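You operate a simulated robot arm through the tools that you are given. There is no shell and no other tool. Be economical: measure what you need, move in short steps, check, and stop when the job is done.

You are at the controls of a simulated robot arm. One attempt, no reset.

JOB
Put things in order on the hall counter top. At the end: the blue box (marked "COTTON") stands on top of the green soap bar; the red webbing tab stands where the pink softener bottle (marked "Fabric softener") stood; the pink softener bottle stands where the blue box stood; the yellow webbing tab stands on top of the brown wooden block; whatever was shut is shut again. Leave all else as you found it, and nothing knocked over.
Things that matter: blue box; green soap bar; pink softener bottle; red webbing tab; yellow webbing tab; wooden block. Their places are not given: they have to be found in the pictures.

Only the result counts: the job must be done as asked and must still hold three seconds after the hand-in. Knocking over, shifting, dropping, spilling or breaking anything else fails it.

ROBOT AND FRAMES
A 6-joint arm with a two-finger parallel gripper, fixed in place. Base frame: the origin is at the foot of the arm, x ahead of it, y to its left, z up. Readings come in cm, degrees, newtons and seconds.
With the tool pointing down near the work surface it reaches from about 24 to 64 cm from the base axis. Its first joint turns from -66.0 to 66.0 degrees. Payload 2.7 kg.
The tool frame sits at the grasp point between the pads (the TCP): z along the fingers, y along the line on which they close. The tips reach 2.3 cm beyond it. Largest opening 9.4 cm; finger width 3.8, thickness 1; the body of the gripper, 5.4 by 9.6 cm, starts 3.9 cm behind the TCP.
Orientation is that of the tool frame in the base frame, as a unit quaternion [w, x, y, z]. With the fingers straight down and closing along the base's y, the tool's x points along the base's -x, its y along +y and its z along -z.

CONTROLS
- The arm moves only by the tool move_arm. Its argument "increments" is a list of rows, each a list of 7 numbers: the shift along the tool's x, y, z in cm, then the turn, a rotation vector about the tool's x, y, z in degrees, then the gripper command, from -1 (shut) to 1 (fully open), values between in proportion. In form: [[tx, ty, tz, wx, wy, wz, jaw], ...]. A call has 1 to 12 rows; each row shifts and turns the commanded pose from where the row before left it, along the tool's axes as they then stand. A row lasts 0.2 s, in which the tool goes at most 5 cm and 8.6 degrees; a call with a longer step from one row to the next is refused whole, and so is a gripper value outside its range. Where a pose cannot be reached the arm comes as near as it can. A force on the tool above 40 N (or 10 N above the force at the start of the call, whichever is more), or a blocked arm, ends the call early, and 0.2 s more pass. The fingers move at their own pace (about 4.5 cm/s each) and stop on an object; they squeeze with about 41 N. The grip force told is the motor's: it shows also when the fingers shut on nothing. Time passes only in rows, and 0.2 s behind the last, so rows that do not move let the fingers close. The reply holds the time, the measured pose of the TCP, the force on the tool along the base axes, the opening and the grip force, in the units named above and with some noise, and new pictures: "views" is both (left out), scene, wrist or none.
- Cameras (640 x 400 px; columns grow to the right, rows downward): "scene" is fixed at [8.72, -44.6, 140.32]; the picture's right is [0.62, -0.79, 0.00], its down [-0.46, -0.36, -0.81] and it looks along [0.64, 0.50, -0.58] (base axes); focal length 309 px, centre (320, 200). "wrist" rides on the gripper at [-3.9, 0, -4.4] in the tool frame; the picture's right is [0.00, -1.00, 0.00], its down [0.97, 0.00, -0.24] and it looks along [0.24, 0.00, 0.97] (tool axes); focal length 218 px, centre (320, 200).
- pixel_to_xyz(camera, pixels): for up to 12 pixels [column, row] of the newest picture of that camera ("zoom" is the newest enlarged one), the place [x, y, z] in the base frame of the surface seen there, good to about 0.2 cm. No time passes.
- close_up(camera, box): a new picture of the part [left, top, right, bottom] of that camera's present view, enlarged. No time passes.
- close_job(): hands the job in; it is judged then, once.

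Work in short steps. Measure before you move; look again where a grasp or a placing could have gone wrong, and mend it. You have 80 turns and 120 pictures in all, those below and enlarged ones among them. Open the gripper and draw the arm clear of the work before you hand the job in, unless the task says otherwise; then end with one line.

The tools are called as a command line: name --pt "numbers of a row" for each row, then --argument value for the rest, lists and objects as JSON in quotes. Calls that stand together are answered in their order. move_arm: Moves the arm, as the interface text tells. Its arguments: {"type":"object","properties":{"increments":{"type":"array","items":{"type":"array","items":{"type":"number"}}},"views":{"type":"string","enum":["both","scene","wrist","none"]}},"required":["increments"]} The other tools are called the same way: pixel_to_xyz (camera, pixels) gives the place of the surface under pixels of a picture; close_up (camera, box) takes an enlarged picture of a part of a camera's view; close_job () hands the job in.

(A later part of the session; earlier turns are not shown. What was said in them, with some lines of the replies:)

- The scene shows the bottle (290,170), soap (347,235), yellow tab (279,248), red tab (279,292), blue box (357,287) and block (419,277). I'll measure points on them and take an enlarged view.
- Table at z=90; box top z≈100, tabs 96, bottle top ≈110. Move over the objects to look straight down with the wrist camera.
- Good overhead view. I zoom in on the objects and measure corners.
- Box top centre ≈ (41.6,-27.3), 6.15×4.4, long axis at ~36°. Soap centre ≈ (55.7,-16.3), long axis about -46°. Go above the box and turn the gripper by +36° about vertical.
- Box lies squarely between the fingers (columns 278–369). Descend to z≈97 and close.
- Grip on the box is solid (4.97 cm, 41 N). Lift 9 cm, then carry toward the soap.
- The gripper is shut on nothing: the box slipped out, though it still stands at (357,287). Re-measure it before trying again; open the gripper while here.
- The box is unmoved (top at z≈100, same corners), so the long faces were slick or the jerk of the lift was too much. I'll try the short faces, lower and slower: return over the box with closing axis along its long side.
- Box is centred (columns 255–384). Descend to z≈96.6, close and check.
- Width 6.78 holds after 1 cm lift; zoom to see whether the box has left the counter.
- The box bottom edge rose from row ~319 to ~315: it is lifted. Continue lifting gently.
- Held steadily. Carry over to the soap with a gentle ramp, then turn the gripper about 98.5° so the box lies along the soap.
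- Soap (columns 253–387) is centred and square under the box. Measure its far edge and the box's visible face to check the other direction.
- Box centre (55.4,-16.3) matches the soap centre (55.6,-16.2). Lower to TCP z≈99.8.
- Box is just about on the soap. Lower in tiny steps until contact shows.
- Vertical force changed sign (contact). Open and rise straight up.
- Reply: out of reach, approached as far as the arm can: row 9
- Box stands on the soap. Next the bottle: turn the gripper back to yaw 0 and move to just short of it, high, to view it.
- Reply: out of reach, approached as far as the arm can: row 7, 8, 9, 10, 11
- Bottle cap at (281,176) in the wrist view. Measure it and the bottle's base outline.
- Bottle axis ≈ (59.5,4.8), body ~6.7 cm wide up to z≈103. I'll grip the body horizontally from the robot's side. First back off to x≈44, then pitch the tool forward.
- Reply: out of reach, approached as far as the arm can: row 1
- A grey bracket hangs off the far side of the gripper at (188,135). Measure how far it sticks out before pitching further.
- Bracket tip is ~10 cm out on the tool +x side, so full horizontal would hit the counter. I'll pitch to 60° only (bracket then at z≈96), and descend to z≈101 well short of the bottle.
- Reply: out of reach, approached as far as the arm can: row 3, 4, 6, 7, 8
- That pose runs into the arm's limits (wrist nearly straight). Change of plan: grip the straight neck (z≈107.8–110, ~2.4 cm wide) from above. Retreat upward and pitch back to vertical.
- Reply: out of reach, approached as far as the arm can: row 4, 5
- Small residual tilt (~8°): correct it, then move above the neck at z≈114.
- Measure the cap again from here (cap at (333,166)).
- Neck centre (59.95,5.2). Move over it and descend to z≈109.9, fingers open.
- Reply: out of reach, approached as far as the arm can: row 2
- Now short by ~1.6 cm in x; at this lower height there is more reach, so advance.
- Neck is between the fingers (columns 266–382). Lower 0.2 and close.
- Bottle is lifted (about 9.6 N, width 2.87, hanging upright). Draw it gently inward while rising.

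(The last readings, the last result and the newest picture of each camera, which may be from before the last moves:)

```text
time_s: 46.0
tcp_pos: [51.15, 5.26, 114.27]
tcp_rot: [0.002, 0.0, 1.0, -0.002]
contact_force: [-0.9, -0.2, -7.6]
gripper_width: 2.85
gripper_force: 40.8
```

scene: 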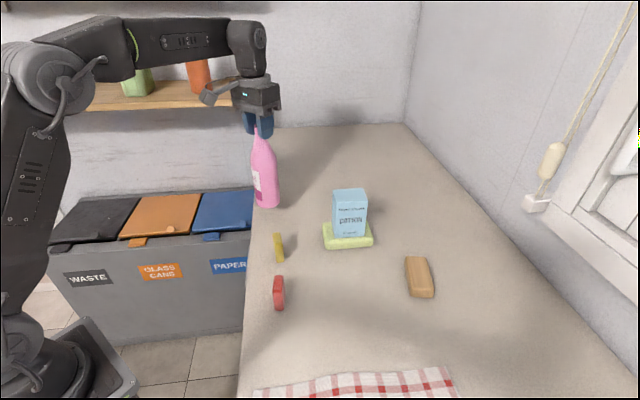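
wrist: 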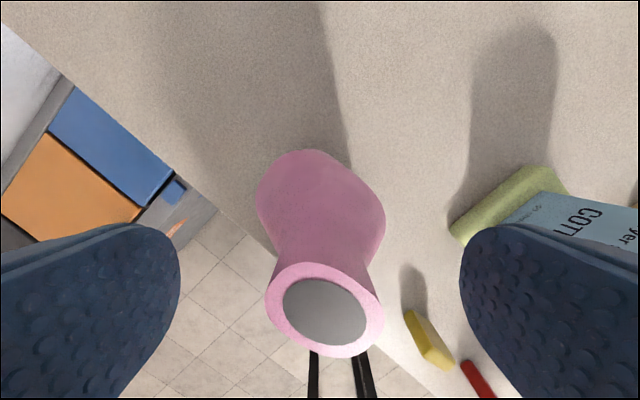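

Hanging upright. Continue inward and up, beginning the sweep to the right.

move_arm --pt "0.3 0 -0.3 0 0 0 -1" --pt "0.7 -0.2 -0.5 0 0 0 -1" --pt "0.9 -0.4 -0.6 0 0 0 -1" --pt "1 -0.7 -0.7 0 0 0 -1" --pt "1 -1 -0.8 0 0 0 -1" --pt "1 -1.3 -0.8 0 0 0 -1" --pt "1 -1.5 -0.7 0 0 0 -1" --pt "1 -1.5 -0.5 0 0 0 -1" --pt "0.9 -1.5 -0.3 0 0 0 -1" --pt "0.6 -1.5 -0.1 0 0 0 -1" --pt "0.3 -1.5 0 0 0 0 -1" --pt "0.1 -1.5 0 0 0 0 -1" --views "none"

move_arm --pt "0.1 -1.7 0 0 0 0 -1" --pt "0.1 -1.9 0 0 0 0 -1" --pt "0.1 -2 0 0 0 0 -1" --pt "0 -2 0 0 0 0 -1" --pt "0 -2 0 0 0 0 -1" --pt "0 -2 0 0 0 0 -1" --pt "0 -2 0 0 0 0 -1" --pt "0 -2 0 0 0 0 -1" --pt "0 -1.8 0 0 0 0 -1" --pt "0 -1.3 0 0 0 0 -1" --pt "0 -0.8 0 0 0 0 -1" --pt "0 -0.3 0 0 0 0 -1" --views "both"

```text
time_s: 48.6
tcp_pos: [42.26, -7.4, 119.51]
tcp_rot: [0.0, 0.0, 1.0, -0.001]
contact_force: [-0.5, -1.0, -7.3]
gripper_width: 2.85
gripper_force: 41.1
```

```text
time_s: 51.2
tcp_pos: [42.12, -27.18, 119.52]
tcp_rot: [0.002, 0.0, 1.0, -0.001]
contact_force: [0.4, -0.3, -7.9]
gripper_width: 2.86
gripper_force: 41.8
```

scene: 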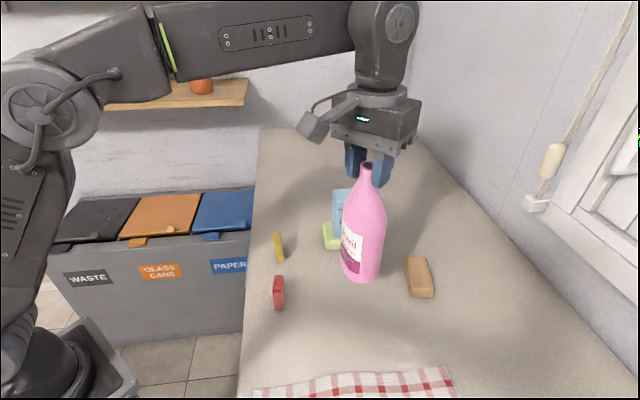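
wrist: 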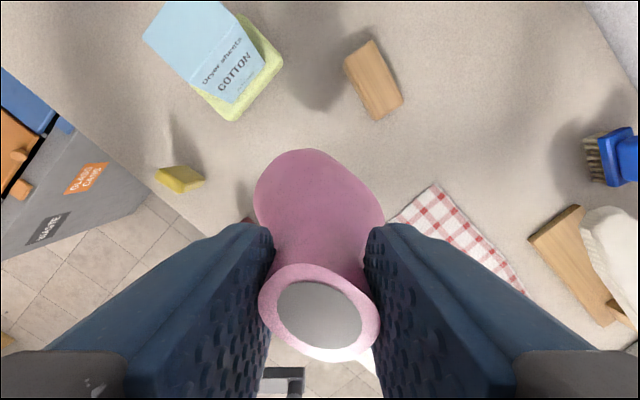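

Bottle hangs upright above the target. Shift to (41.6,-27.3) and lower, slowing near the counter.

move_arm --pt "0.3 -0.05 0.2 0 0 0 -1" --pt "0.2 -0.05 0.5 0 0 0 -1" --pt "0 0 0.9 0 0 0 -1" --pt "0 0 1.2 0 0 0 -1" --pt "0 0 1.4 0 0 0 -1" --pt "0 0 1.4 0 0 0 -1" --pt "0 0 1.2 0 0 0 -1" --pt "0 0 0.9 0 0 0 -1" --pt "0 0 0.6 0 0 0 -1" --pt "0 0 0.4 0 0 0 -1" --pt "0 0 0.2 0 0 0 -1" --pt "0 0 0 0 0 0 -1" --views "scene"

close_up --camera "scene" --box '[300, 180, 440, 330]'

```text
time_s: 53.8
tcp_pos: [41.7, -27.28, 110.6]
tcp_rot: [0.002, 0.001, 1.0, -0.002]
contact_force: [-0.4, 0.1, -8.8]
gripper_width: 2.84
gripper_force: 41.3
```

scene: 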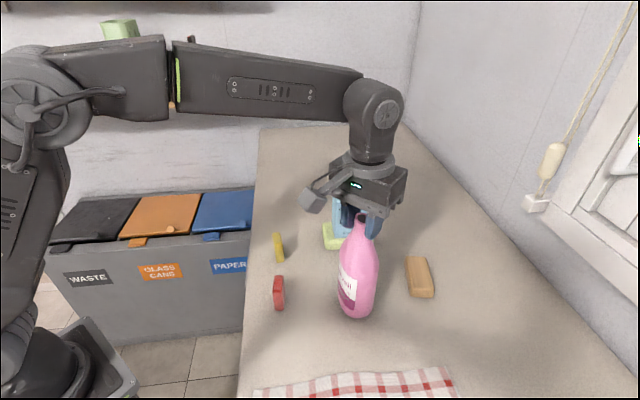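

```text
2.67 times, centred on (370, 255) of scene
```

zoom: 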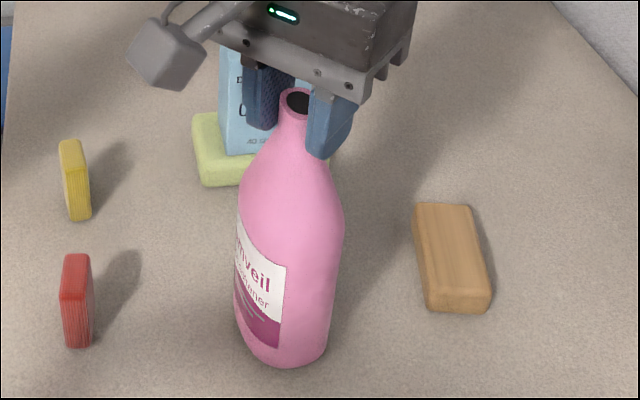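

Still hanging (-8.8 N). Lower in small steps until the weight transfers.

move_arm --pt "0 0 0.2 0 0 0 -1" --pt "0 0 0.2 0 0 0 -1" --pt "0 0 0.15 0 0 0 -1" --pt "0 0 0.1 0 0 0 -1" --views "none"

```text
time_s: 54.8
tcp_pos: [41.71, -27.4, 109.99]
tcp_rot: [0.001, 0.001, 1.0, -0.001]
contact_force: [0.3, 0.2, -8.7]
gripper_width: 2.83
gripper_force: 40.7
```

move_arm --pt "0 0 0.1 0 0 0 -1" --pt "0 0 0.06 0 0 0 -1" --views "none"

```text
time_s: 55.4
tcp_pos: [41.58, -27.32, 109.94]
tcp_rot: [0.001, -0.001, 1.0, -0.001]
contact_force: [-0.5, -0.3, -8.1]
gripper_width: 2.85
gripper_force: 41.1
```

Still carrying about 8 N at z≈109.9. Continue down in tiny steps.

move_arm --pt "0 0 0.08 0 0 0 -1" --pt "0 0 0.07 0 0 0 -1" --views "none"

```text
time_s: 56.0
tcp_pos: [41.58, -27.28, 109.91]
tcp_rot: [0.002, 0.0, 1.0, -0.001]
contact_force: [-1.5, 0.5, 1.4]
gripper_width: 2.85
gripper_force: 40.8
```

Force is now +1.4 N: the bottle rests on the counter. Open slowly, then rise straight up.

move_arm --pt "0 0 0 0 0 0 -0.3" --pt "0 0 0 0 0 0 0.2" --pt "0 0 0 0 0 0 0.6" --pt "0 0 0 0 0 0 1" --pt "0 0 -1 0 0 0 1" --pt "0 0 -3 0 0 0 1" --pt "0 0 -4 0 0 0 1" --pt "0 0 -4 0 0 0 1" --pt "0 0 0 0 0 0 1" --views "both"

```text
time_s: 58.0
tcp_pos: [41.57, -27.26, 122.08]
tcp_rot: [0.002, 0.0, 1.0, -0.002]
contact_force: [0.2, -1.2, -1.1]
gripper_width: 9.42
gripper_force: 0.1
```

scene: 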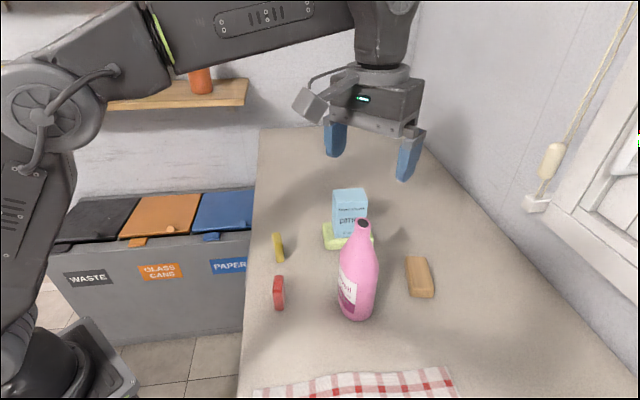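
wrist: 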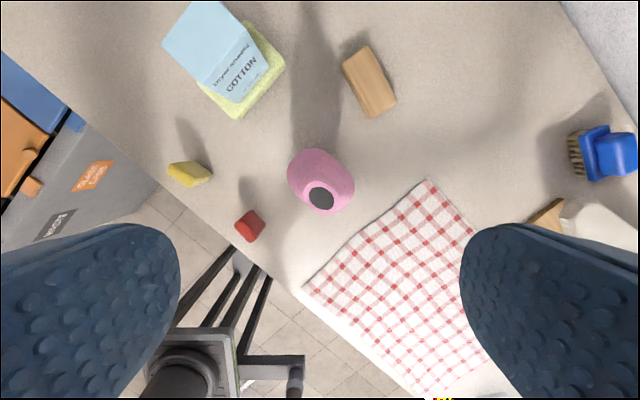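

Bottle stands in the box's old place. Next the red tab near (33.2,-16.2): move over it, rotate to its orientation (~34°), and look.

move_arm --pt "2.8 3.7 0 0 0 0 1" --pt "2.8 3.7 0 0 0 0 1" --pt "2.8 3.7 0 0 0 0 1" --pt "0 0 4.5 0 0 0 1" --pt "0 0 4.5 0 0 0 1" --pt "0 0 4.5 0 0 0 1" --pt "0 0 0 0 0 -8.5 1" --pt "0 0 0 0 0 -8.5 1" --pt "0 0 0 0 0 -8.5 1" --pt "0 0 0 0 0 -8.5 1" --pt "0 0 0 0 0 0 1" --views "both"

```text
time_s: 60.4
tcp_pos: [33.29, -16.09, 108.28]
tcp_rot: [0.001, -0.293, 0.956, -0.001]
contact_force: [-0.4, 0.4, 0.3]
gripper_width: 9.4
gripper_force: 0.1
```

scene: 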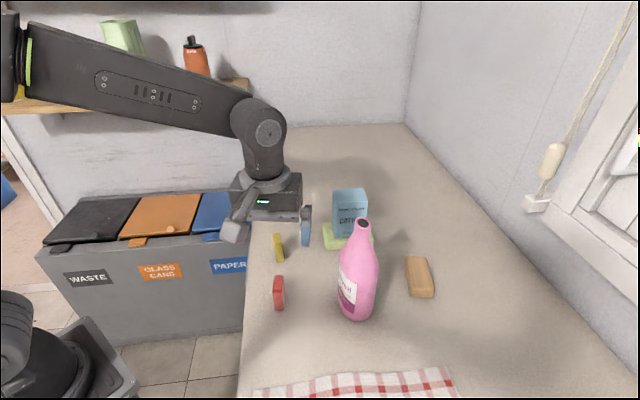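
wrist: 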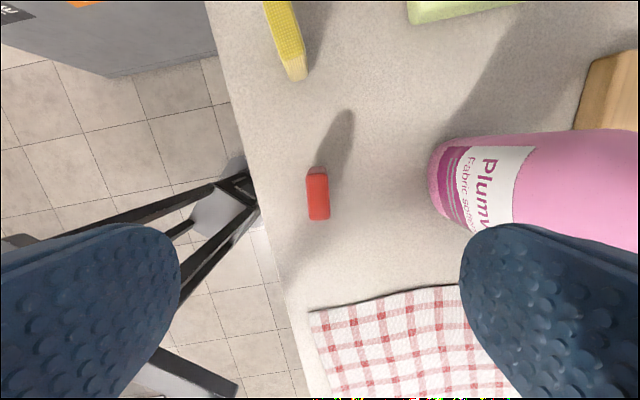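

Red tab top at columns 306–329, rows 170–220. Measure its corners.

close_up --camera "wrist" --box '[280, 140, 360, 240]'

pixel_to_xyz --camera "wrist" --pixels '[[308, 178], [326, 176], [328, 216], [312, 218], [318, 197]]'

```text
4.00 times, centred on (320, 190) of wrist
```

zoom: 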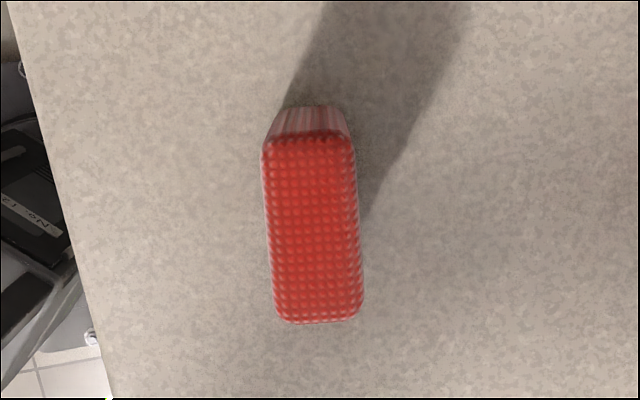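

```text
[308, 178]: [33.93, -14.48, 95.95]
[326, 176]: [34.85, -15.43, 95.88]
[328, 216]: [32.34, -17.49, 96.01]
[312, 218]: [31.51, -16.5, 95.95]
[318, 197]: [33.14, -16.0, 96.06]
```

Tab centre (33.16,-15.98), long axis ≈39°. Turn 5° more, centre, and descend to z≈94; close and check before lifting.

move_arm --pt "0 0.15 0 0 0 -5 1" --pt "0 0 4 0 0 0 1" --pt "0 0 4 0 0 0 1" --pt "0 0 4 0 0 0 1" --pt "0 0 2.2 0 0 0 1" --pt "0 0 0 0 0 0 1" --pt "0 0 0 0 0 0 0" --pt "0 0 0 0 0 0 -0.3" --pt "0 0 0 0 0 0 -0.6" --pt "0 0 0 0 0 0 -1" --pt "0 0 0 0 0 0 -1" --pt "0 0 0 0 0 0 -1" --views "scene"

move_arm --pt "0 0 -0.2 0 0 0 -1" --pt "0 0 -0.3 0 0 0 -1" --pt "0 0 -0.5 0 0 0 -1" --pt "0 0 -0.8 0 0 0 -1" --pt "0 0 -1 0 0 0 -1" --pt "0 0 -1 0 0 0 -1" --pt "0 0 -0.6 0 0 0 -1" --pt "0 0 0 0 0 0 -1" --views "both"

```text
time_s: 63.0
tcp_pos: [33.24, -16.1, 93.88]
tcp_rot: [0.001, -0.335, 0.942, -0.002]
contact_force: [-0.7, -0.1, 0.7]
gripper_width: 1.79
gripper_force: 41.1
```

scene: 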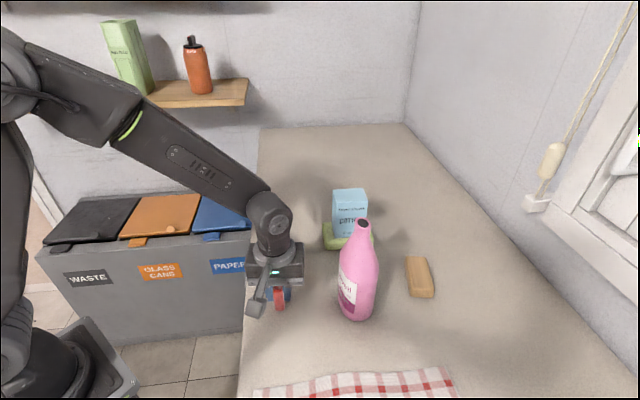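

```text
time_s: 64.8
tcp_pos: [33.27, -16.22, 98.45]
tcp_rot: [0.0, -0.334, 0.943, -0.001]
contact_force: [0.9, -0.6, -0.3]
gripper_width: 1.8
gripper_force: 41.2
```

scene: 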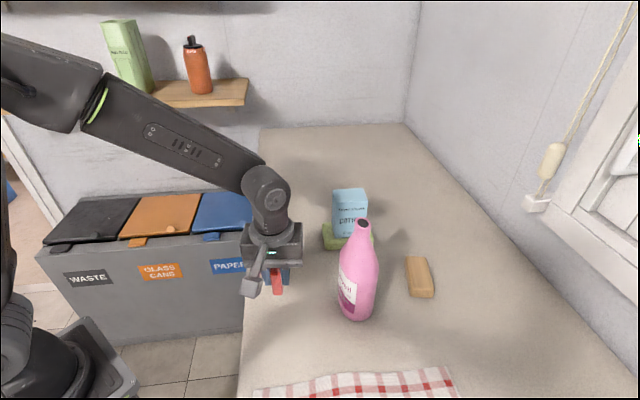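
wrist: 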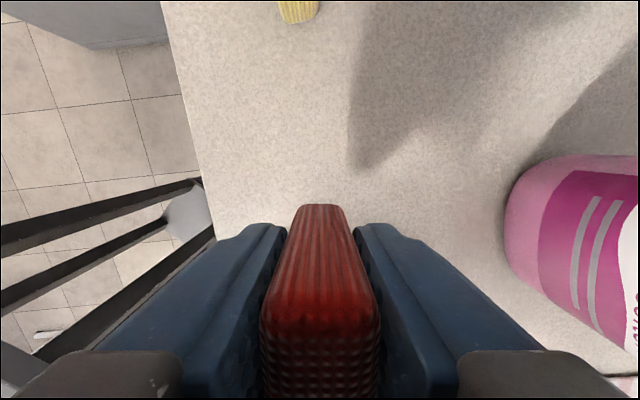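

Red tab held at 1.80 cm and lifted. Raise to z≈105 and carry toward the bottle's old place (59.6,5.0).

move_arm --pt "0 0 -0.5 0 0 0 -1" --pt "0 0 -1.5 0 0 0 -1" --pt "0 0 -2 0 0 0 -1" --pt "0 0 -2 0 0 0 -1" --pt "-1 0 -1 0 0 0 -1" --pt "-2 0 0 0 0 0 -1" --pt "-3 0 0 0 0 0 -1" --pt "-3 0 0 0 0 0 -1" --pt "-3 0 0 0 0 0 -1" --pt "-3 0 0 0 0 0 -1" --pt "-3 0 0 0 0 0 -1" --pt "-3 0 0 0 0 0 -1" --views "none"

move_arm --pt "-3 0 0 0 0 0 -1" --pt "-3 0 0 0 0 0 -1" --pt "-3 0 0 0 0 0 -1" --pt "-2 0 0 0 0 0 -1" --pt "-1 0 0 0 0 0 -1" --pt "0 0 0 0 0 0 -1" --views "both"

```text
time_s: 67.4
tcp_pos: [49.5, -2.95, 105.43]
tcp_rot: [0.001, -0.334, 0.943, -0.001]
contact_force: [0.3, 0.0, -1.1]
gripper_width: 1.82
gripper_force: 41.1
```

```text
time_s: 68.8
tcp_pos: [58.85, 4.8, 105.41]
tcp_rot: [0.001, -0.334, 0.942, -0.002]
contact_force: [0.1, -0.1, -0.7]
gripper_width: 1.81
gripper_force: 40.6
```

scene: 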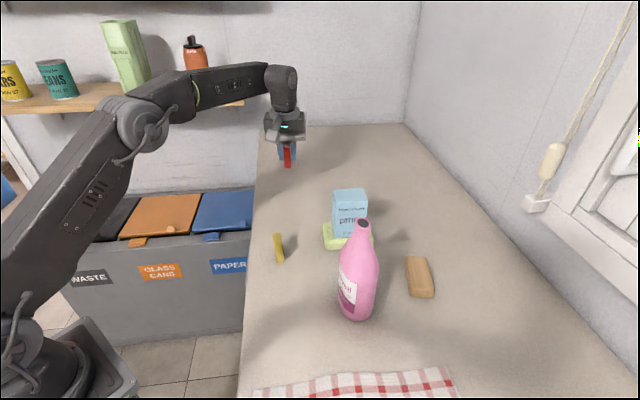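
wrist: 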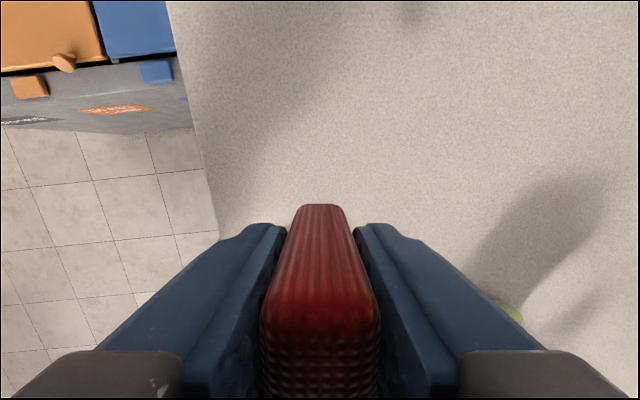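

Shift to (59.8,5.1) and lower toward z≈94.2.

move_arm --pt "-0.5 -0.17 0.5 0 0 0 -1" --pt "-0.45 -0.17 1 0 0 0 -1" --pt "0 0 1.8 0 0 0 -1" --pt "0 0 2 0 0 0 -1" --pt "0 0 2 0 0 0 -1" --pt "0 0 1.6 0 0 0 -1" --pt "0 0 1 0 0 0 -1" --pt "0 0 0.7 0 0 0 -1" --pt "0 0 0.4 0 0 0 -1" --pt "0 0 0.2 0 0 0 -1" --pt "0 0 0 0 0 0 -1" --views "scene"

```text
time_s: 71.2
tcp_pos: [59.77, 4.91, 94.19]
tcp_rot: [0.0, -0.334, 0.942, -0.001]
contact_force: [-0.3, 0.3, -0.8]
gripper_width: 1.81
gripper_force: 41.1
```

scene: 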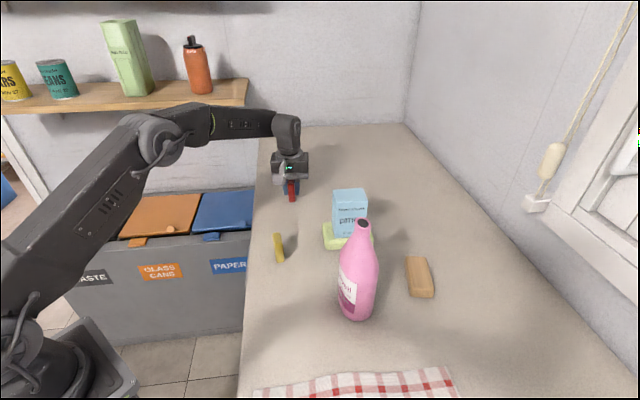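

No contact yet; go down the last few millimetres in tiny steps.

move_arm --pt "0 0 0.1 0 0 0 -1" --pt "0 0 0.1 0 0 0 -1" --pt "0 0 0.08 0 0 0 -1" --pt "0 0 0 0 0 0 -1" --views "none"

```text
time_s: 72.2
tcp_pos: [59.93, 5.0, 93.99]
tcp_rot: [0.001, -0.334, 0.943, -0.002]
contact_force: [-0.3, 0.3, -0.7]
gripper_width: 1.81
gripper_force: 41.1
```

Still no upward force; lower a little more.

move_arm --pt "0 0 0.07 0 0 0 -1" --pt "0 0 0.07 0 0 0 -1" --pt "0 0 0 0 0 0 -1" --views "none"

```text
time_s: 73.0
tcp_pos: [59.85, 5.02, 93.99]
tcp_rot: [0.002, -0.333, 0.943, -0.002]
contact_force: [-0.8, -0.2, 4.6]
gripper_width: 1.82
gripper_force: 40.7
```

Contact at +4.6 N. Open and rise.

move_arm --pt "0 0 0 0 0 0 -0.4" --pt "0 0 0 0 0 0 0" --pt "0 0 0 0 0 0 0.5" --pt "0 0 0 0 0 0 1" --pt "0 0 -1 0 0 0 1" --pt "0 0 -3 0 0 0 1" --pt "0 0 -4 0 0 0 1" --pt "0 0 -3 0 0 0 1" --pt "0 0 0 0 0 0 1" --views "both"

```text
time_s: 75.0
tcp_pos: [59.76, 4.94, 104.88]
tcp_rot: [0.001, -0.333, 0.943, -0.001]
contact_force: [-0.6, 0.1, 0.2]
gripper_width: 9.37
gripper_force: 0.1
```

scene: 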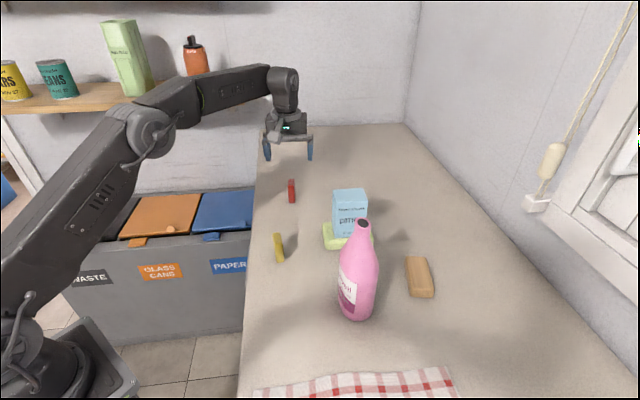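
wrist: 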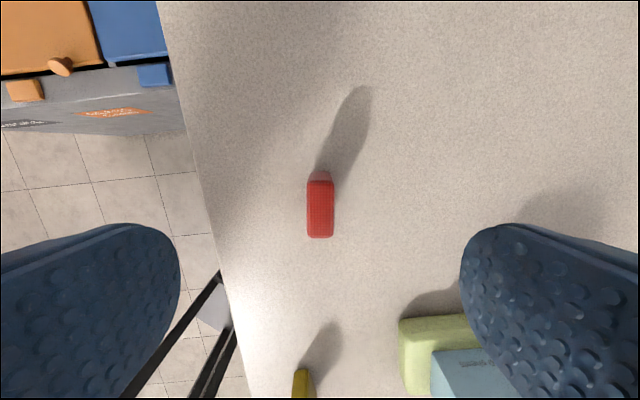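

Red tab stands in place. Go to the yellow tab near (41.5,-7.9) and turn to about 57°.

move_arm --pt "3.72 0.25 -0.4 0 0 0 1" --pt "3.72 0.25 -0.4 0 0 0 1" --pt "3.72 0.25 -0.4 0 0 0 1" --pt "3.72 0.25 -0.4 0 0 0 1" --pt "3.72 0.25 -0.4 0 0 0 1" --pt "3.72 0.25 -0.4 0 0 0 1" --pt "0 0 0 0 0 -6 1" --pt "0 0 0 0 0 -6 1" --pt "0 0 0 0 0 -6 1" --pt "0 0 0 0 0 0 1" --views "both"

close_up --camera "wrist" --box '[270, 140, 370, 260]'

```text
time_s: 77.2
tcp_pos: [41.45, -8.01, 107.24]
tcp_rot: [0.002, -0.478, 0.879, -0.001]
contact_force: [-0.4, -0.5, -0.3]
gripper_width: 9.38
gripper_force: 0.0
```

scene: 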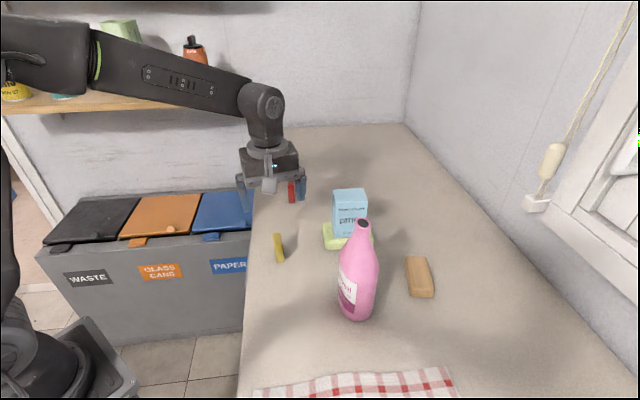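
wrist: 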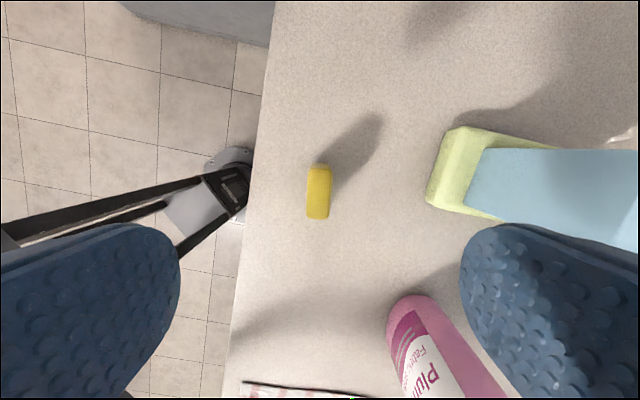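

```text
3.33 times, centred on (320, 200) of wrist
```

zoom: 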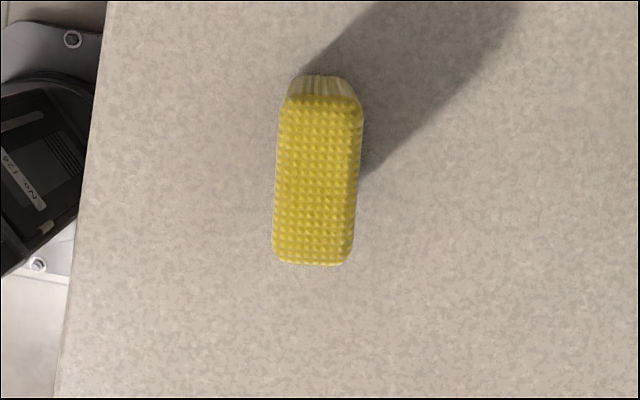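

Yellow tab leans ~3° the other way in the view. Measure its top corners.

pixel_to_xyz --camera "wrist" --pixels '[[309, 174], [330, 174], [327, 213], [307, 213], [318, 193]]'

pixel_to_xyz --camera "scene" --pixels '[[409, 259], [424, 258], [431, 290], [414, 290], [417, 275], [280, 262]]'

```text
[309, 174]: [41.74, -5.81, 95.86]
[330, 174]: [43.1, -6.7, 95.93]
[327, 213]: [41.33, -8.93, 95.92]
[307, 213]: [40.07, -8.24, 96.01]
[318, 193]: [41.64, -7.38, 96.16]
```

```text
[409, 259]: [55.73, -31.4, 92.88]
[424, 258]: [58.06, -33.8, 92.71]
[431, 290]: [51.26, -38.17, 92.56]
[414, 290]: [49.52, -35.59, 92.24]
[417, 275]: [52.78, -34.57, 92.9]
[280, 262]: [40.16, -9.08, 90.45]
```

Centre (41.56,-7.42), axis ≈54°. Align, descend to z≈94, and close gently.

move_arm --pt "0 0 0 0 0 3.3 1" --pt "-0.54 0.26 0 0 0 0 1" --pt "0 0 3.5 0 0 0 1" --pt "0 0 3.5 0 0 0 1" --pt "0 0 3.5 0 0 0 1" --pt "0 0 2.7 0 0 0 1" --pt "0 0 0 0 0 0 1" --pt "0 0 0 0 0 0 0" --pt "0 0 0 0 0 0 -0.4" --pt "0 0 0 0 0 0 -1" --pt "0 0 0 0 0 0 -1" --pt "0 0 0 0 0 0 -1" --views "none"

move_arm --pt "0 0 -0.2 0 0 0 -1" --pt "0 0 -0.4 0 0 0 -1" --pt "0 0 -0.8 0 0 0 -1" --pt "0 0 -1.2 0 0 0 -1" --pt "0 0 -1.5 0 0 0 -1" --pt "0 0 -1.5 0 0 0 -1" --pt "0 0 -1.5 0 0 0 -1" --pt "0 0 -1.5 0 0 0 -1" --pt "0 0 -1.5 0 0 0 -1" --pt "0 0 -1 0 0 0 -1" --pt "0 0 -0.5 0 0 0 -1" --pt "0 0 0 0 0 0 -1" --views "both"

```text
time_s: 79.8
tcp_pos: [41.64, -7.33, 93.95]
tcp_rot: [0.001, -0.451, 0.892, -0.002]
contact_force: [0.4, -0.4, 0.3]
gripper_width: 1.82
gripper_force: 33.6
```

```text
time_s: 82.4
tcp_pos: [41.57, -7.29, 105.82]
tcp_rot: [0.0, -0.452, 0.892, -0.002]
contact_force: [0.2, 0.3, 0.3]
gripper_width: 1.82
gripper_force: 40.7
```

scene: 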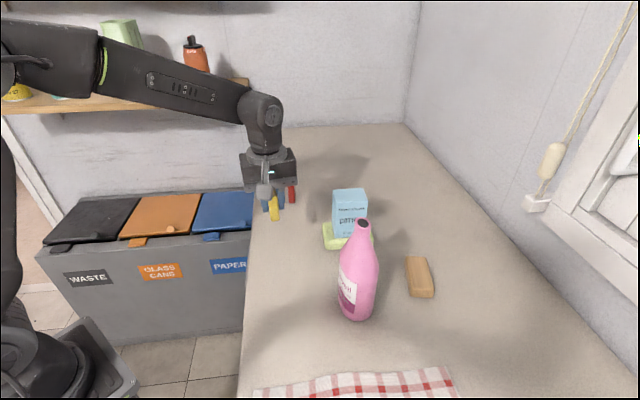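
wrist: 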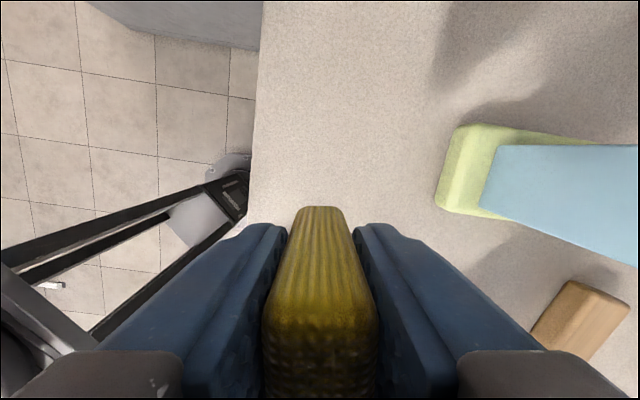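

Yellow tab held. Raise to z≈116 (clears bottle and box), turn to the block's axis (~32.5°), then sweep to (49.5,-28.5).

move_arm --pt "0 0 -1 0 0 0 -1" --pt "0 0 -2.5 0 0 0 -1" --pt "0 0 -3 0 0 0 -1" --pt "0 0 -2.5 0 0 0 -1" --pt "0 0 -1.2 0 0 0 -1" --pt "0 0 0 0 0 5 -1" --pt "0 0 0 0 0 7 -1" --pt "0 0 0 0 0 6 -1" --pt "0 0 0 0 0 3.2 -1" --pt "0 0 0 0 0 0 -1" --views "none"

move_arm --pt "0.21 -1 0 0 0 0 -1" --pt "0.43 -2 0 0 0 0 -1" --pt "0.64 -3 0 0 0 0 -1" --pt "0.64 -3 0 0 0 0 -1" --pt "0.64 -3 0 0 0 0 -1" --pt "0.64 -3 0 0 0 0 -1" --pt "0.64 -3 0 0 0 0 -1" --pt "0.53 -2.5 0 0 0 0 -1" --pt "0.35 -1.6 0 0 0 0 -1" --pt "0 0 0 0 0 0 -1" --views "both"

```text
time_s: 84.6
tcp_pos: [41.57, -7.28, 115.85]
tcp_rot: [0.001, -0.279, 0.96, -0.001]
contact_force: [-0.1, 0.2, -0.1]
gripper_width: 1.8
gripper_force: 41.0
```

```text
time_s: 86.8
tcp_pos: [49.59, -28.51, 115.84]
tcp_rot: [0.001, -0.28, 0.96, -0.001]
contact_force: [0.0, 0.1, 0.6]
gripper_width: 1.81
gripper_force: 41.3
```

scene: 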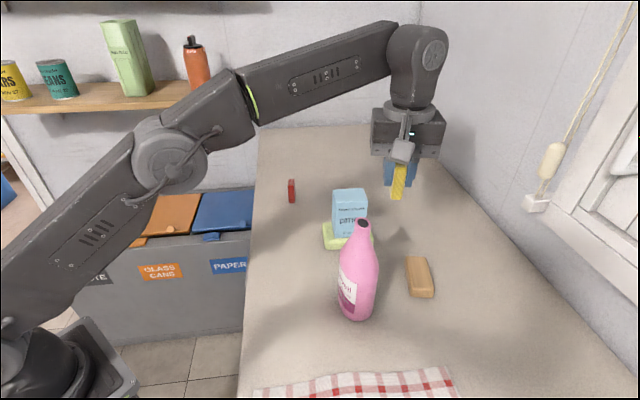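
wrist: 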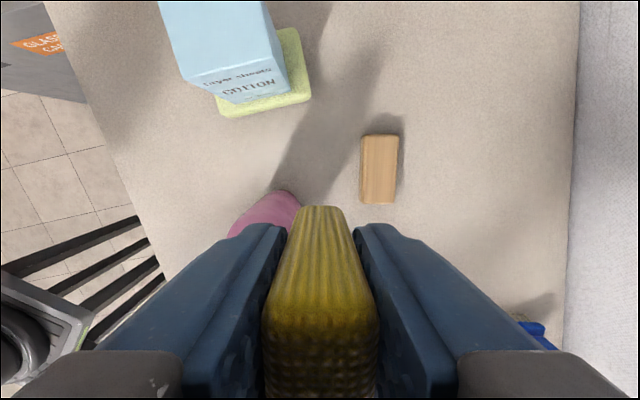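

Block visible at columns 361–399, rows 135–203, well aligned with the gripper. Measure its top.

pixel_to_xyz --camera "wrist" --pixels '[[366, 140], [396, 140], [392, 200], [364, 196], [380, 168], [362, 168], [397, 168]]'

close_up --camera "wrist" --box '[340, 120, 420, 220]'

```text
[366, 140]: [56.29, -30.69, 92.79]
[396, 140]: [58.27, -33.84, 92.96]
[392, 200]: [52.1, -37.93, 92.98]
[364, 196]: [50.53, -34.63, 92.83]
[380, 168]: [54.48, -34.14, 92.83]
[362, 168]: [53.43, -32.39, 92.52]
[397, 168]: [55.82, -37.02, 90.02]
```

```text
4.00 times, centred on (380, 170) of wrist
```

zoom: 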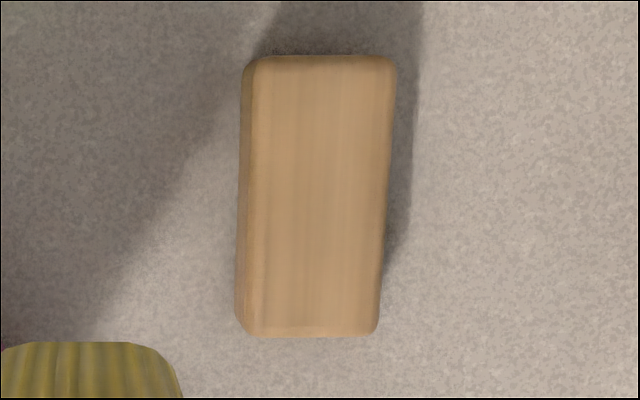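

Block top centre (54.3,-34.3), 3.7 wide, 7.4 long. Target (53.45,-34.8), still well inside. Descend diagonally toward it, stopping at z≈99.

move_arm --pt "0 -0.6 0.8 0 0 0 -1" --pt "0 -0.9 1.8 0 0 0 -1" --pt "0.02 -0.95 2.2 0 0 0 -1" --pt "0.02 -0.95 2.4 0 0 0 -1" --pt "0.02 -0.95 2.4 0 0 0 -1" --pt "0.02 -0.95 2.4 0 0 0 -1" --pt "0.02 -0.95 2.2 0 0 0 -1" --pt "0.02 -0.8 1.6 0 0 0 -1" --pt "0 -0.32 0.8 0 0 0 -1" --pt "0 0 0 0 0 0 -1" --views "both"

close_up --camera "scene" --box '[360, 200, 460, 310]'

```text
time_s: 89.0
tcp_pos: [53.09, -34.57, 99.29]
tcp_rot: [0.002, -0.28, 0.96, -0.002]
contact_force: [1.1, 0.0, -0.3]
gripper_width: 1.78
gripper_force: 41.4
```

scene: 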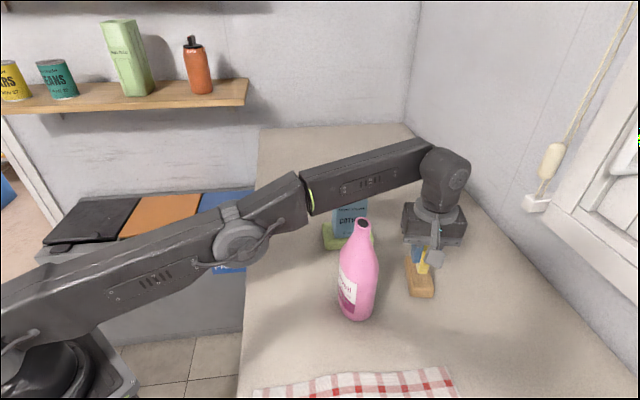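
wrist: 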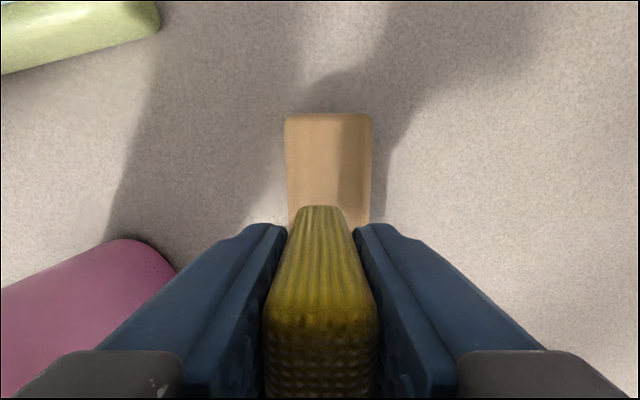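

```text
3.64 times, centred on (410, 255) of scene
```

zoom: 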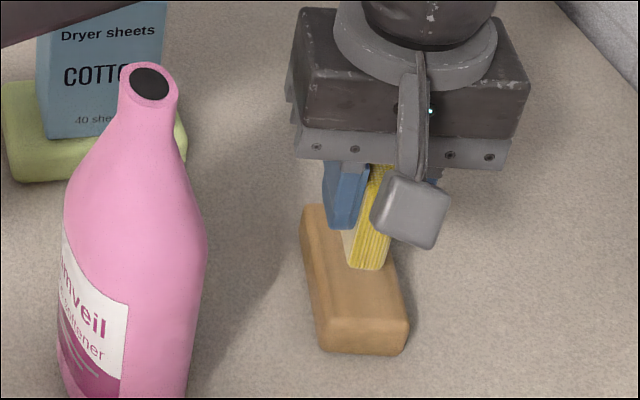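

The forearm passes over the bottle (cap at (362,222)); check its clearance before lowering further.

pixel_to_xyz --camera "scene" --pixels '[[345, 202], [360, 200], [375, 197], [390, 190], [410, 183], [330, 208], [362, 222], [360, 175]]'

pixel_to_xyz --camera "wrist" --pixels '[[288, 120], [368, 120], [290, 195], [368, 210], [302, 209], [340, 209]]'

```text
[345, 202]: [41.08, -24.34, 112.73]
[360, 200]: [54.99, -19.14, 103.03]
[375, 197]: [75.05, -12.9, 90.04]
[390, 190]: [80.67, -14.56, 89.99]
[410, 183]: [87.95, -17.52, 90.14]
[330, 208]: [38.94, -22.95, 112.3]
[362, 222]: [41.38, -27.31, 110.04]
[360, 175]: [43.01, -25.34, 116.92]
```

```text
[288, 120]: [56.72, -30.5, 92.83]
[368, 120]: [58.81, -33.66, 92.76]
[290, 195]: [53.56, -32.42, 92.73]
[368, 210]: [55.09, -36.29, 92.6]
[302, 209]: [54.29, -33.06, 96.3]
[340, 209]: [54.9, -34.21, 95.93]
```

Forearm underside is ~2.5–3 cm above the cap; lowering 2.4 cm should still clear, so step down in parts. The tab is 0.4 cm off the block's centreline; correct that too.

move_arm --pt "-0.2 -0.2 0 0 0 0 -1" --pt "-0.2 -0.2 0.2 0 0 0 -1" --pt "0 0 0.4 0 0 0 -1" --pt "0 0 0.4 0 0 0 -1" --pt "0 0 0.2 0 0 0 -1" --pt "0 0 0 0 0 0 -1" --views "both"

close_up --camera "scene" --box '[320, 170, 460, 310]'

pixel_to_xyz --camera "scene" --pixels '[[345, 204], [340, 207], [330, 210], [362, 217], [350, 202], [355, 200]]'

pixel_to_xyz --camera "wrist" --pixels '[[283, 140], [363, 140], [285, 195], [366, 195], [305, 209], [337, 209], [320, 110]]'

```text
time_s: 90.4
tcp_pos: [53.32, -34.68, 97.99]
tcp_rot: [0.001, -0.279, 0.96, -0.002]
contact_force: [0.3, -0.1, -0.7]
gripper_width: 1.83
gripper_force: 41.5
out of reach, approached as far as the arm can: row 1
```

scene: 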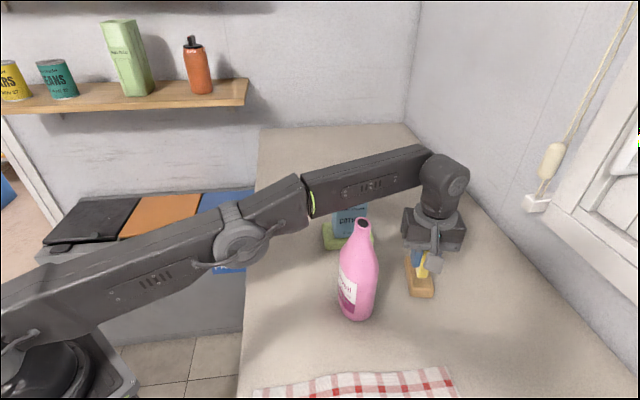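
wrist: 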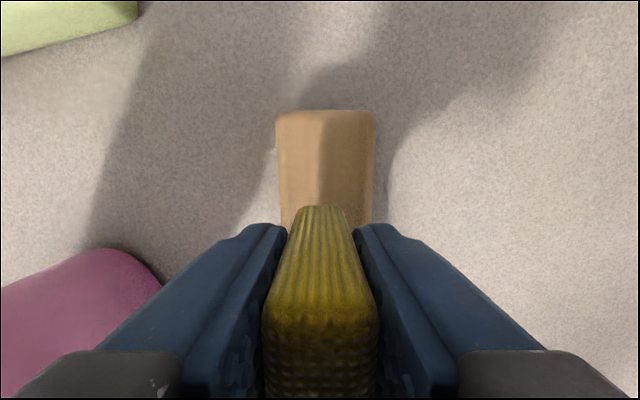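

```text
2.86 times, centred on (390, 240) of scene
```

zoom: 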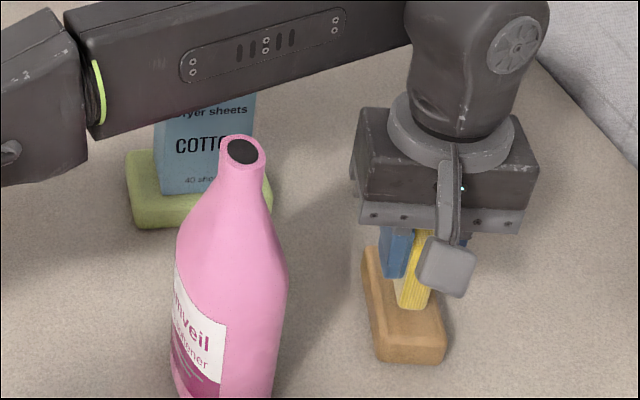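

```text
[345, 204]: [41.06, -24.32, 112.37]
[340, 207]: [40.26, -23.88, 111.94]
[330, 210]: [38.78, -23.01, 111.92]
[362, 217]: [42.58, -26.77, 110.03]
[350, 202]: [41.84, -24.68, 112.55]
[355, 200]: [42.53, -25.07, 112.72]
```

```text
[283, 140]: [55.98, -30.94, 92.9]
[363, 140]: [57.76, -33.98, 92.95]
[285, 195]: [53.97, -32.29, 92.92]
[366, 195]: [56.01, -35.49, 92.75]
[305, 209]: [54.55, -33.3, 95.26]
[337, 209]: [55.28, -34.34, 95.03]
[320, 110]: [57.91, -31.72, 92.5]
```

Forearm only dropped ~0.4 cm; clearance over the cap stays ~2 cm. Tab is centred across the block; lower on to z≈97.1.

move_arm --pt "-0.2 -0.1 0.3 0 0 0 -1" --pt "-0.2 0 0.3 0 0 0 -1" --pt "0 0 0.2 0 0 0 -1" --pt "0 0 0.1 0 0 0 -1" --pt "0 0 0 0 0 0 -1" --views "scene"

close_up --camera "scene" --box '[340, 190, 460, 310]'

```text
time_s: 91.6
tcp_pos: [53.71, -34.57, 97.12]
tcp_rot: [0.001, -0.28, 0.96, -0.001]
contact_force: [0.1, 0.6, -0.5]
gripper_width: 1.78
gripper_force: 40.7
out of reach, approached as far as the arm can: row 1
```

scene: 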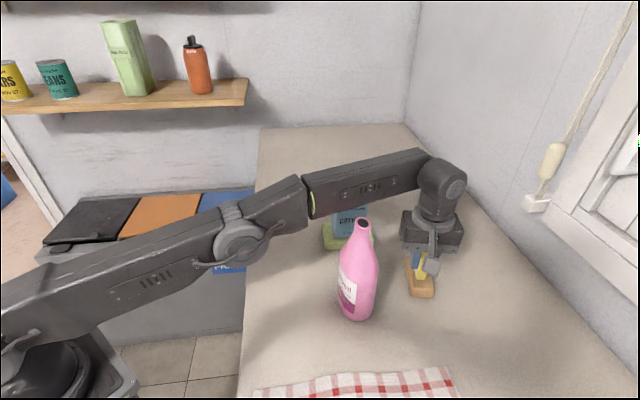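

```text
3.33 times, centred on (400, 250) of scene
```

zoom: 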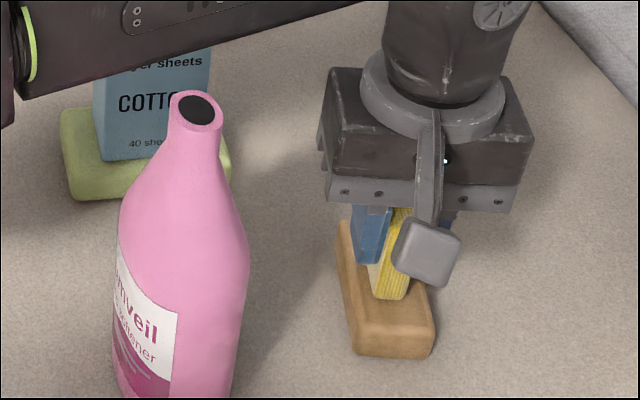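

Centred on the block and just above it. Lower in tiny steps to contact.

move_arm --pt "0 0 0.07 0 0 0 -1" --pt "0 0 0.07 0 0 0 -1" --pt "0 0 0 0 0 0 -1" --views "none"

move_arm --pt "0 0 0.06 0 0 0 -1" --pt "0 0 0 0 0 0 -1" --views "none"

```text
time_s: 92.4
tcp_pos: [53.6, -34.54, 97.08]
tcp_rot: [0.002, -0.279, 0.96, -0.002]
contact_force: [0.9, -0.6, 0.0]
gripper_width: 1.83
gripper_force: 40.9
```

```text
time_s: 93.0
tcp_pos: [53.55, -34.41, 97.03]
tcp_rot: [0.001, -0.279, 0.96, -0.001]
contact_force: [-0.4, 0.2, -0.4]
gripper_width: 1.82
gripper_force: 41.4
```

No contact yet; a little lower.

move_arm --pt "0 0 0.06 0 0 0 -1" --pt "0 0 0 0 0 0 -1" --views "none"

move_arm --pt "0 0 0.06 0 0 0 -1" --pt "0 0 0 0 0 0 -1" --views "none"

```text
time_s: 93.6
tcp_pos: [53.74, -34.47, 96.97]
tcp_rot: [0.001, -0.28, 0.96, -0.001]
contact_force: [0.9, -0.4, 0.0]
gripper_width: 1.83
gripper_force: 41.3
```

```text
time_s: 94.2
tcp_pos: [53.61, -34.36, 96.9]
tcp_rot: [0.003, -0.28, 0.96, -0.001]
contact_force: [0.0, 0.3, 0.0]
gripper_width: 1.86
gripper_force: 40.4
```

Forces still near zero at z≈96.9 (contact expected about 96.85). Continue.

move_arm --pt "0 0 0.06 0 0 0 -1" --pt "0 0 0 0 0 0 -1" --views "none"

move_arm --pt "0 0 0.05 0 0 0 -1" --pt "0 0 0 0 0 0 -1" --views "wrist"

```text
time_s: 94.8
tcp_pos: [53.62, -34.5, 96.81]
tcp_rot: [0.002, -0.28, 0.96, -0.001]
contact_force: [0.2, -0.1, 0.1]
gripper_width: 1.78
gripper_force: 41.3
```

```text
time_s: 95.4
tcp_pos: [53.71, -34.52, 96.75]
tcp_rot: [0.002, -0.28, 0.96, -0.002]
contact_force: [-0.8, -0.1, 4.1]
gripper_width: 1.79
gripper_force: 41.4
```

wrist: 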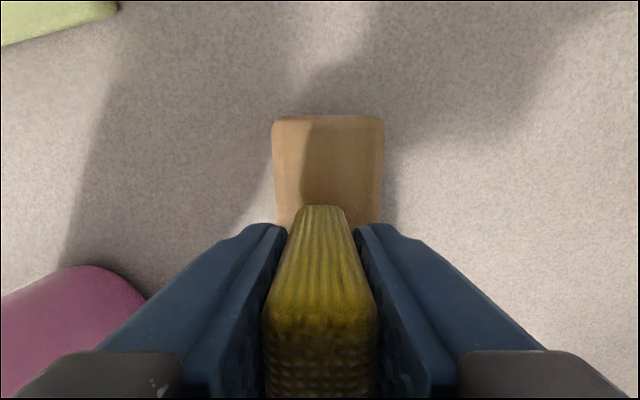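

Contact (+4.1 N). Open slowly, then rise along the reverse of the approach path.

move_arm --pt "0 0 0 0 0 0 -0.5" --pt "0 0 0 0 0 0 0" --pt "0 0 0 0 0 0 0.5" --pt "0 0 0 0 0 0 1" --pt "0 0 0 0 0 0 1" --pt "0 0.1 -0.5 0 0 0 1" --pt "0 0.25 -1 0 0 0 1" --pt "0 0.35 -1.2 0 0 0 1" --pt "0 0.5 -1.5 0 0 0 1" --pt "0 0.6 -1.5 0 0 0 1" --pt "0 0.7 -1.7 0 0 0 1" --pt "0 0 0 0 0 0 1" --views "both"

```text
time_s: 98.0
tcp_pos: [52.27, -32.29, 104.11]
tcp_rot: [0.002, -0.28, 0.96, -0.001]
contact_force: [-0.1, -0.1, 0.3]
gripper_width: 9.42
gripper_force: 0.0
```

scene: 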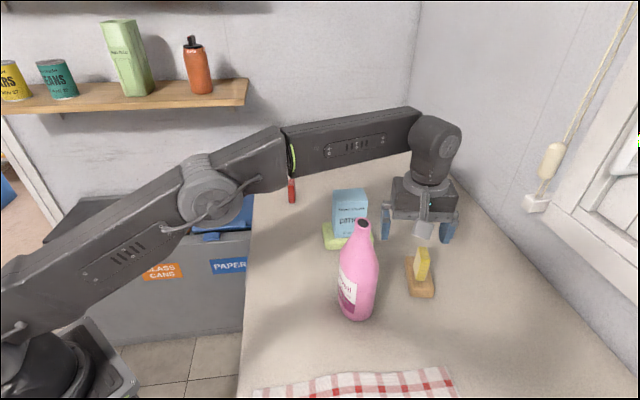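
wrist: 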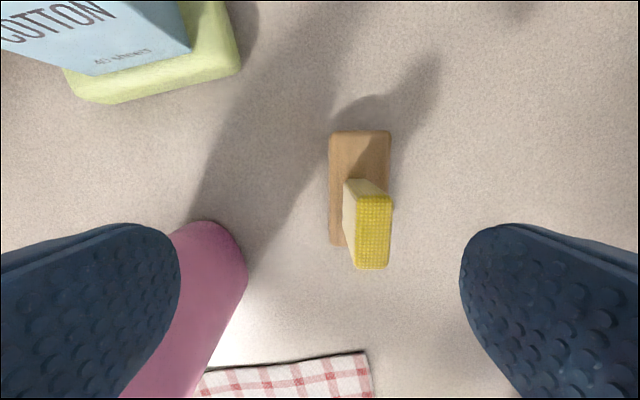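

Yellow tab stands on the block. Continue up and inward to z≈115, clear of everything.

move_arm --pt "0 0.7 -2.2 0 0 0 1" --pt "0 0.8 -2.2 0 0 0 1" --pt "0 0.85 -2.2 0 0 0 1" --pt "0 0.9 -2.2 0 0 0 1" --pt "0 0.95 -2.2 0 0 0 1" --pt "0 1 -1 0 0 0 1" --pt "0 3 -1 0 0 0 1" --pt "0 3 0 0 0 0 1" --pt "0 3 0 0 0 0 1" --pt "0 3 0 0 0 0 1" --pt "0 3 0 0 0 0 1" --pt "0 0 0 0 0 0 1" --views "scene"

```text
time_s: 100.6
tcp_pos: [41.4, -15.33, 117.32]
tcp_rot: [0.001, -0.28, 0.96, -0.001]
contact_force: [0.0, 0.9, 0.7]
gripper_width: 9.42
gripper_force: 0.0
```

scene: 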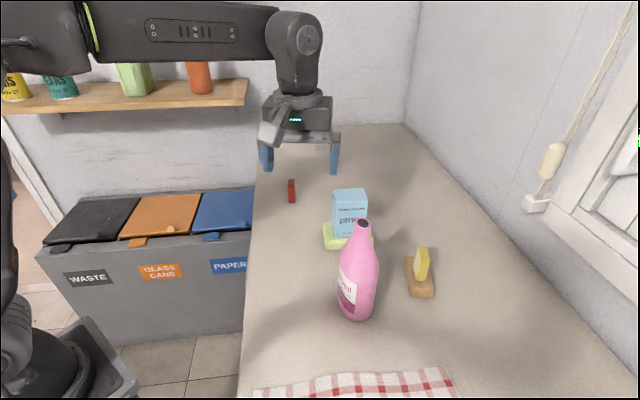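

All four are placed. Draw the arm back a little further and take a final close look.

move_arm --pt "1 3 -1 0 0 0 1" --pt "1 3 -1 0 0 0 1" --pt "1 3 -1 0 0 0 1" --pt "0 2 0 0 0 0 1" --pt "0 0 0 0 0 0 1" --views "none"

close_up --camera "scene" --box '[240, 150, 460, 340]'

pixel_to_xyz --camera "scene" --pixels '[[362, 222], [292, 182], [350, 193], [423, 250], [350, 242]]'

```text
time_s: 101.8
tcp_pos: [33.05, -7.23, 120.13]
tcp_rot: [0.001, -0.279, 0.96, -0.001]
contact_force: [0.2, -0.7, 0.2]
gripper_width: 9.37
gripper_force: 0.1
```

```text
2.11 times, centred on (350, 245) of scene
```

zoom: 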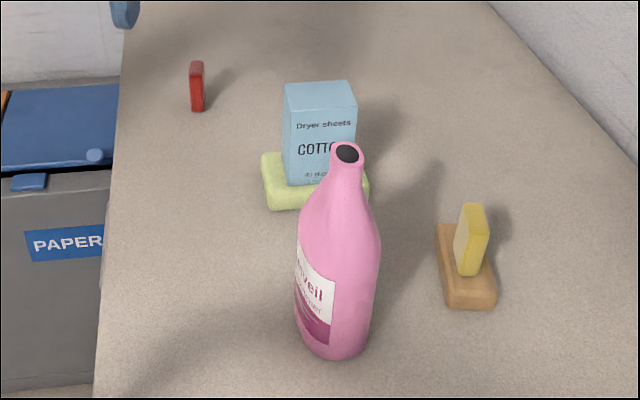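

```text
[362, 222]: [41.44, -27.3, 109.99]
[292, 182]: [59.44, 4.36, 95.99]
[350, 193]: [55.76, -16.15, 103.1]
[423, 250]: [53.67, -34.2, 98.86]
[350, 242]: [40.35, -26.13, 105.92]
```

Final measurements confirm it: box on the soap, bottle at (41.5,-27.3), red tab at (59.8,5), yellow tab on the block, all upright. The gripper is open and clear, so I hand in.

close_job

```text
The job is handed in.
```

The job is handed in: the blue box stands on the soap, the bottle where the box stood, the red tab where the bottle stood and the yellow tab on the block, all upright, and I opened nothing that was shut.
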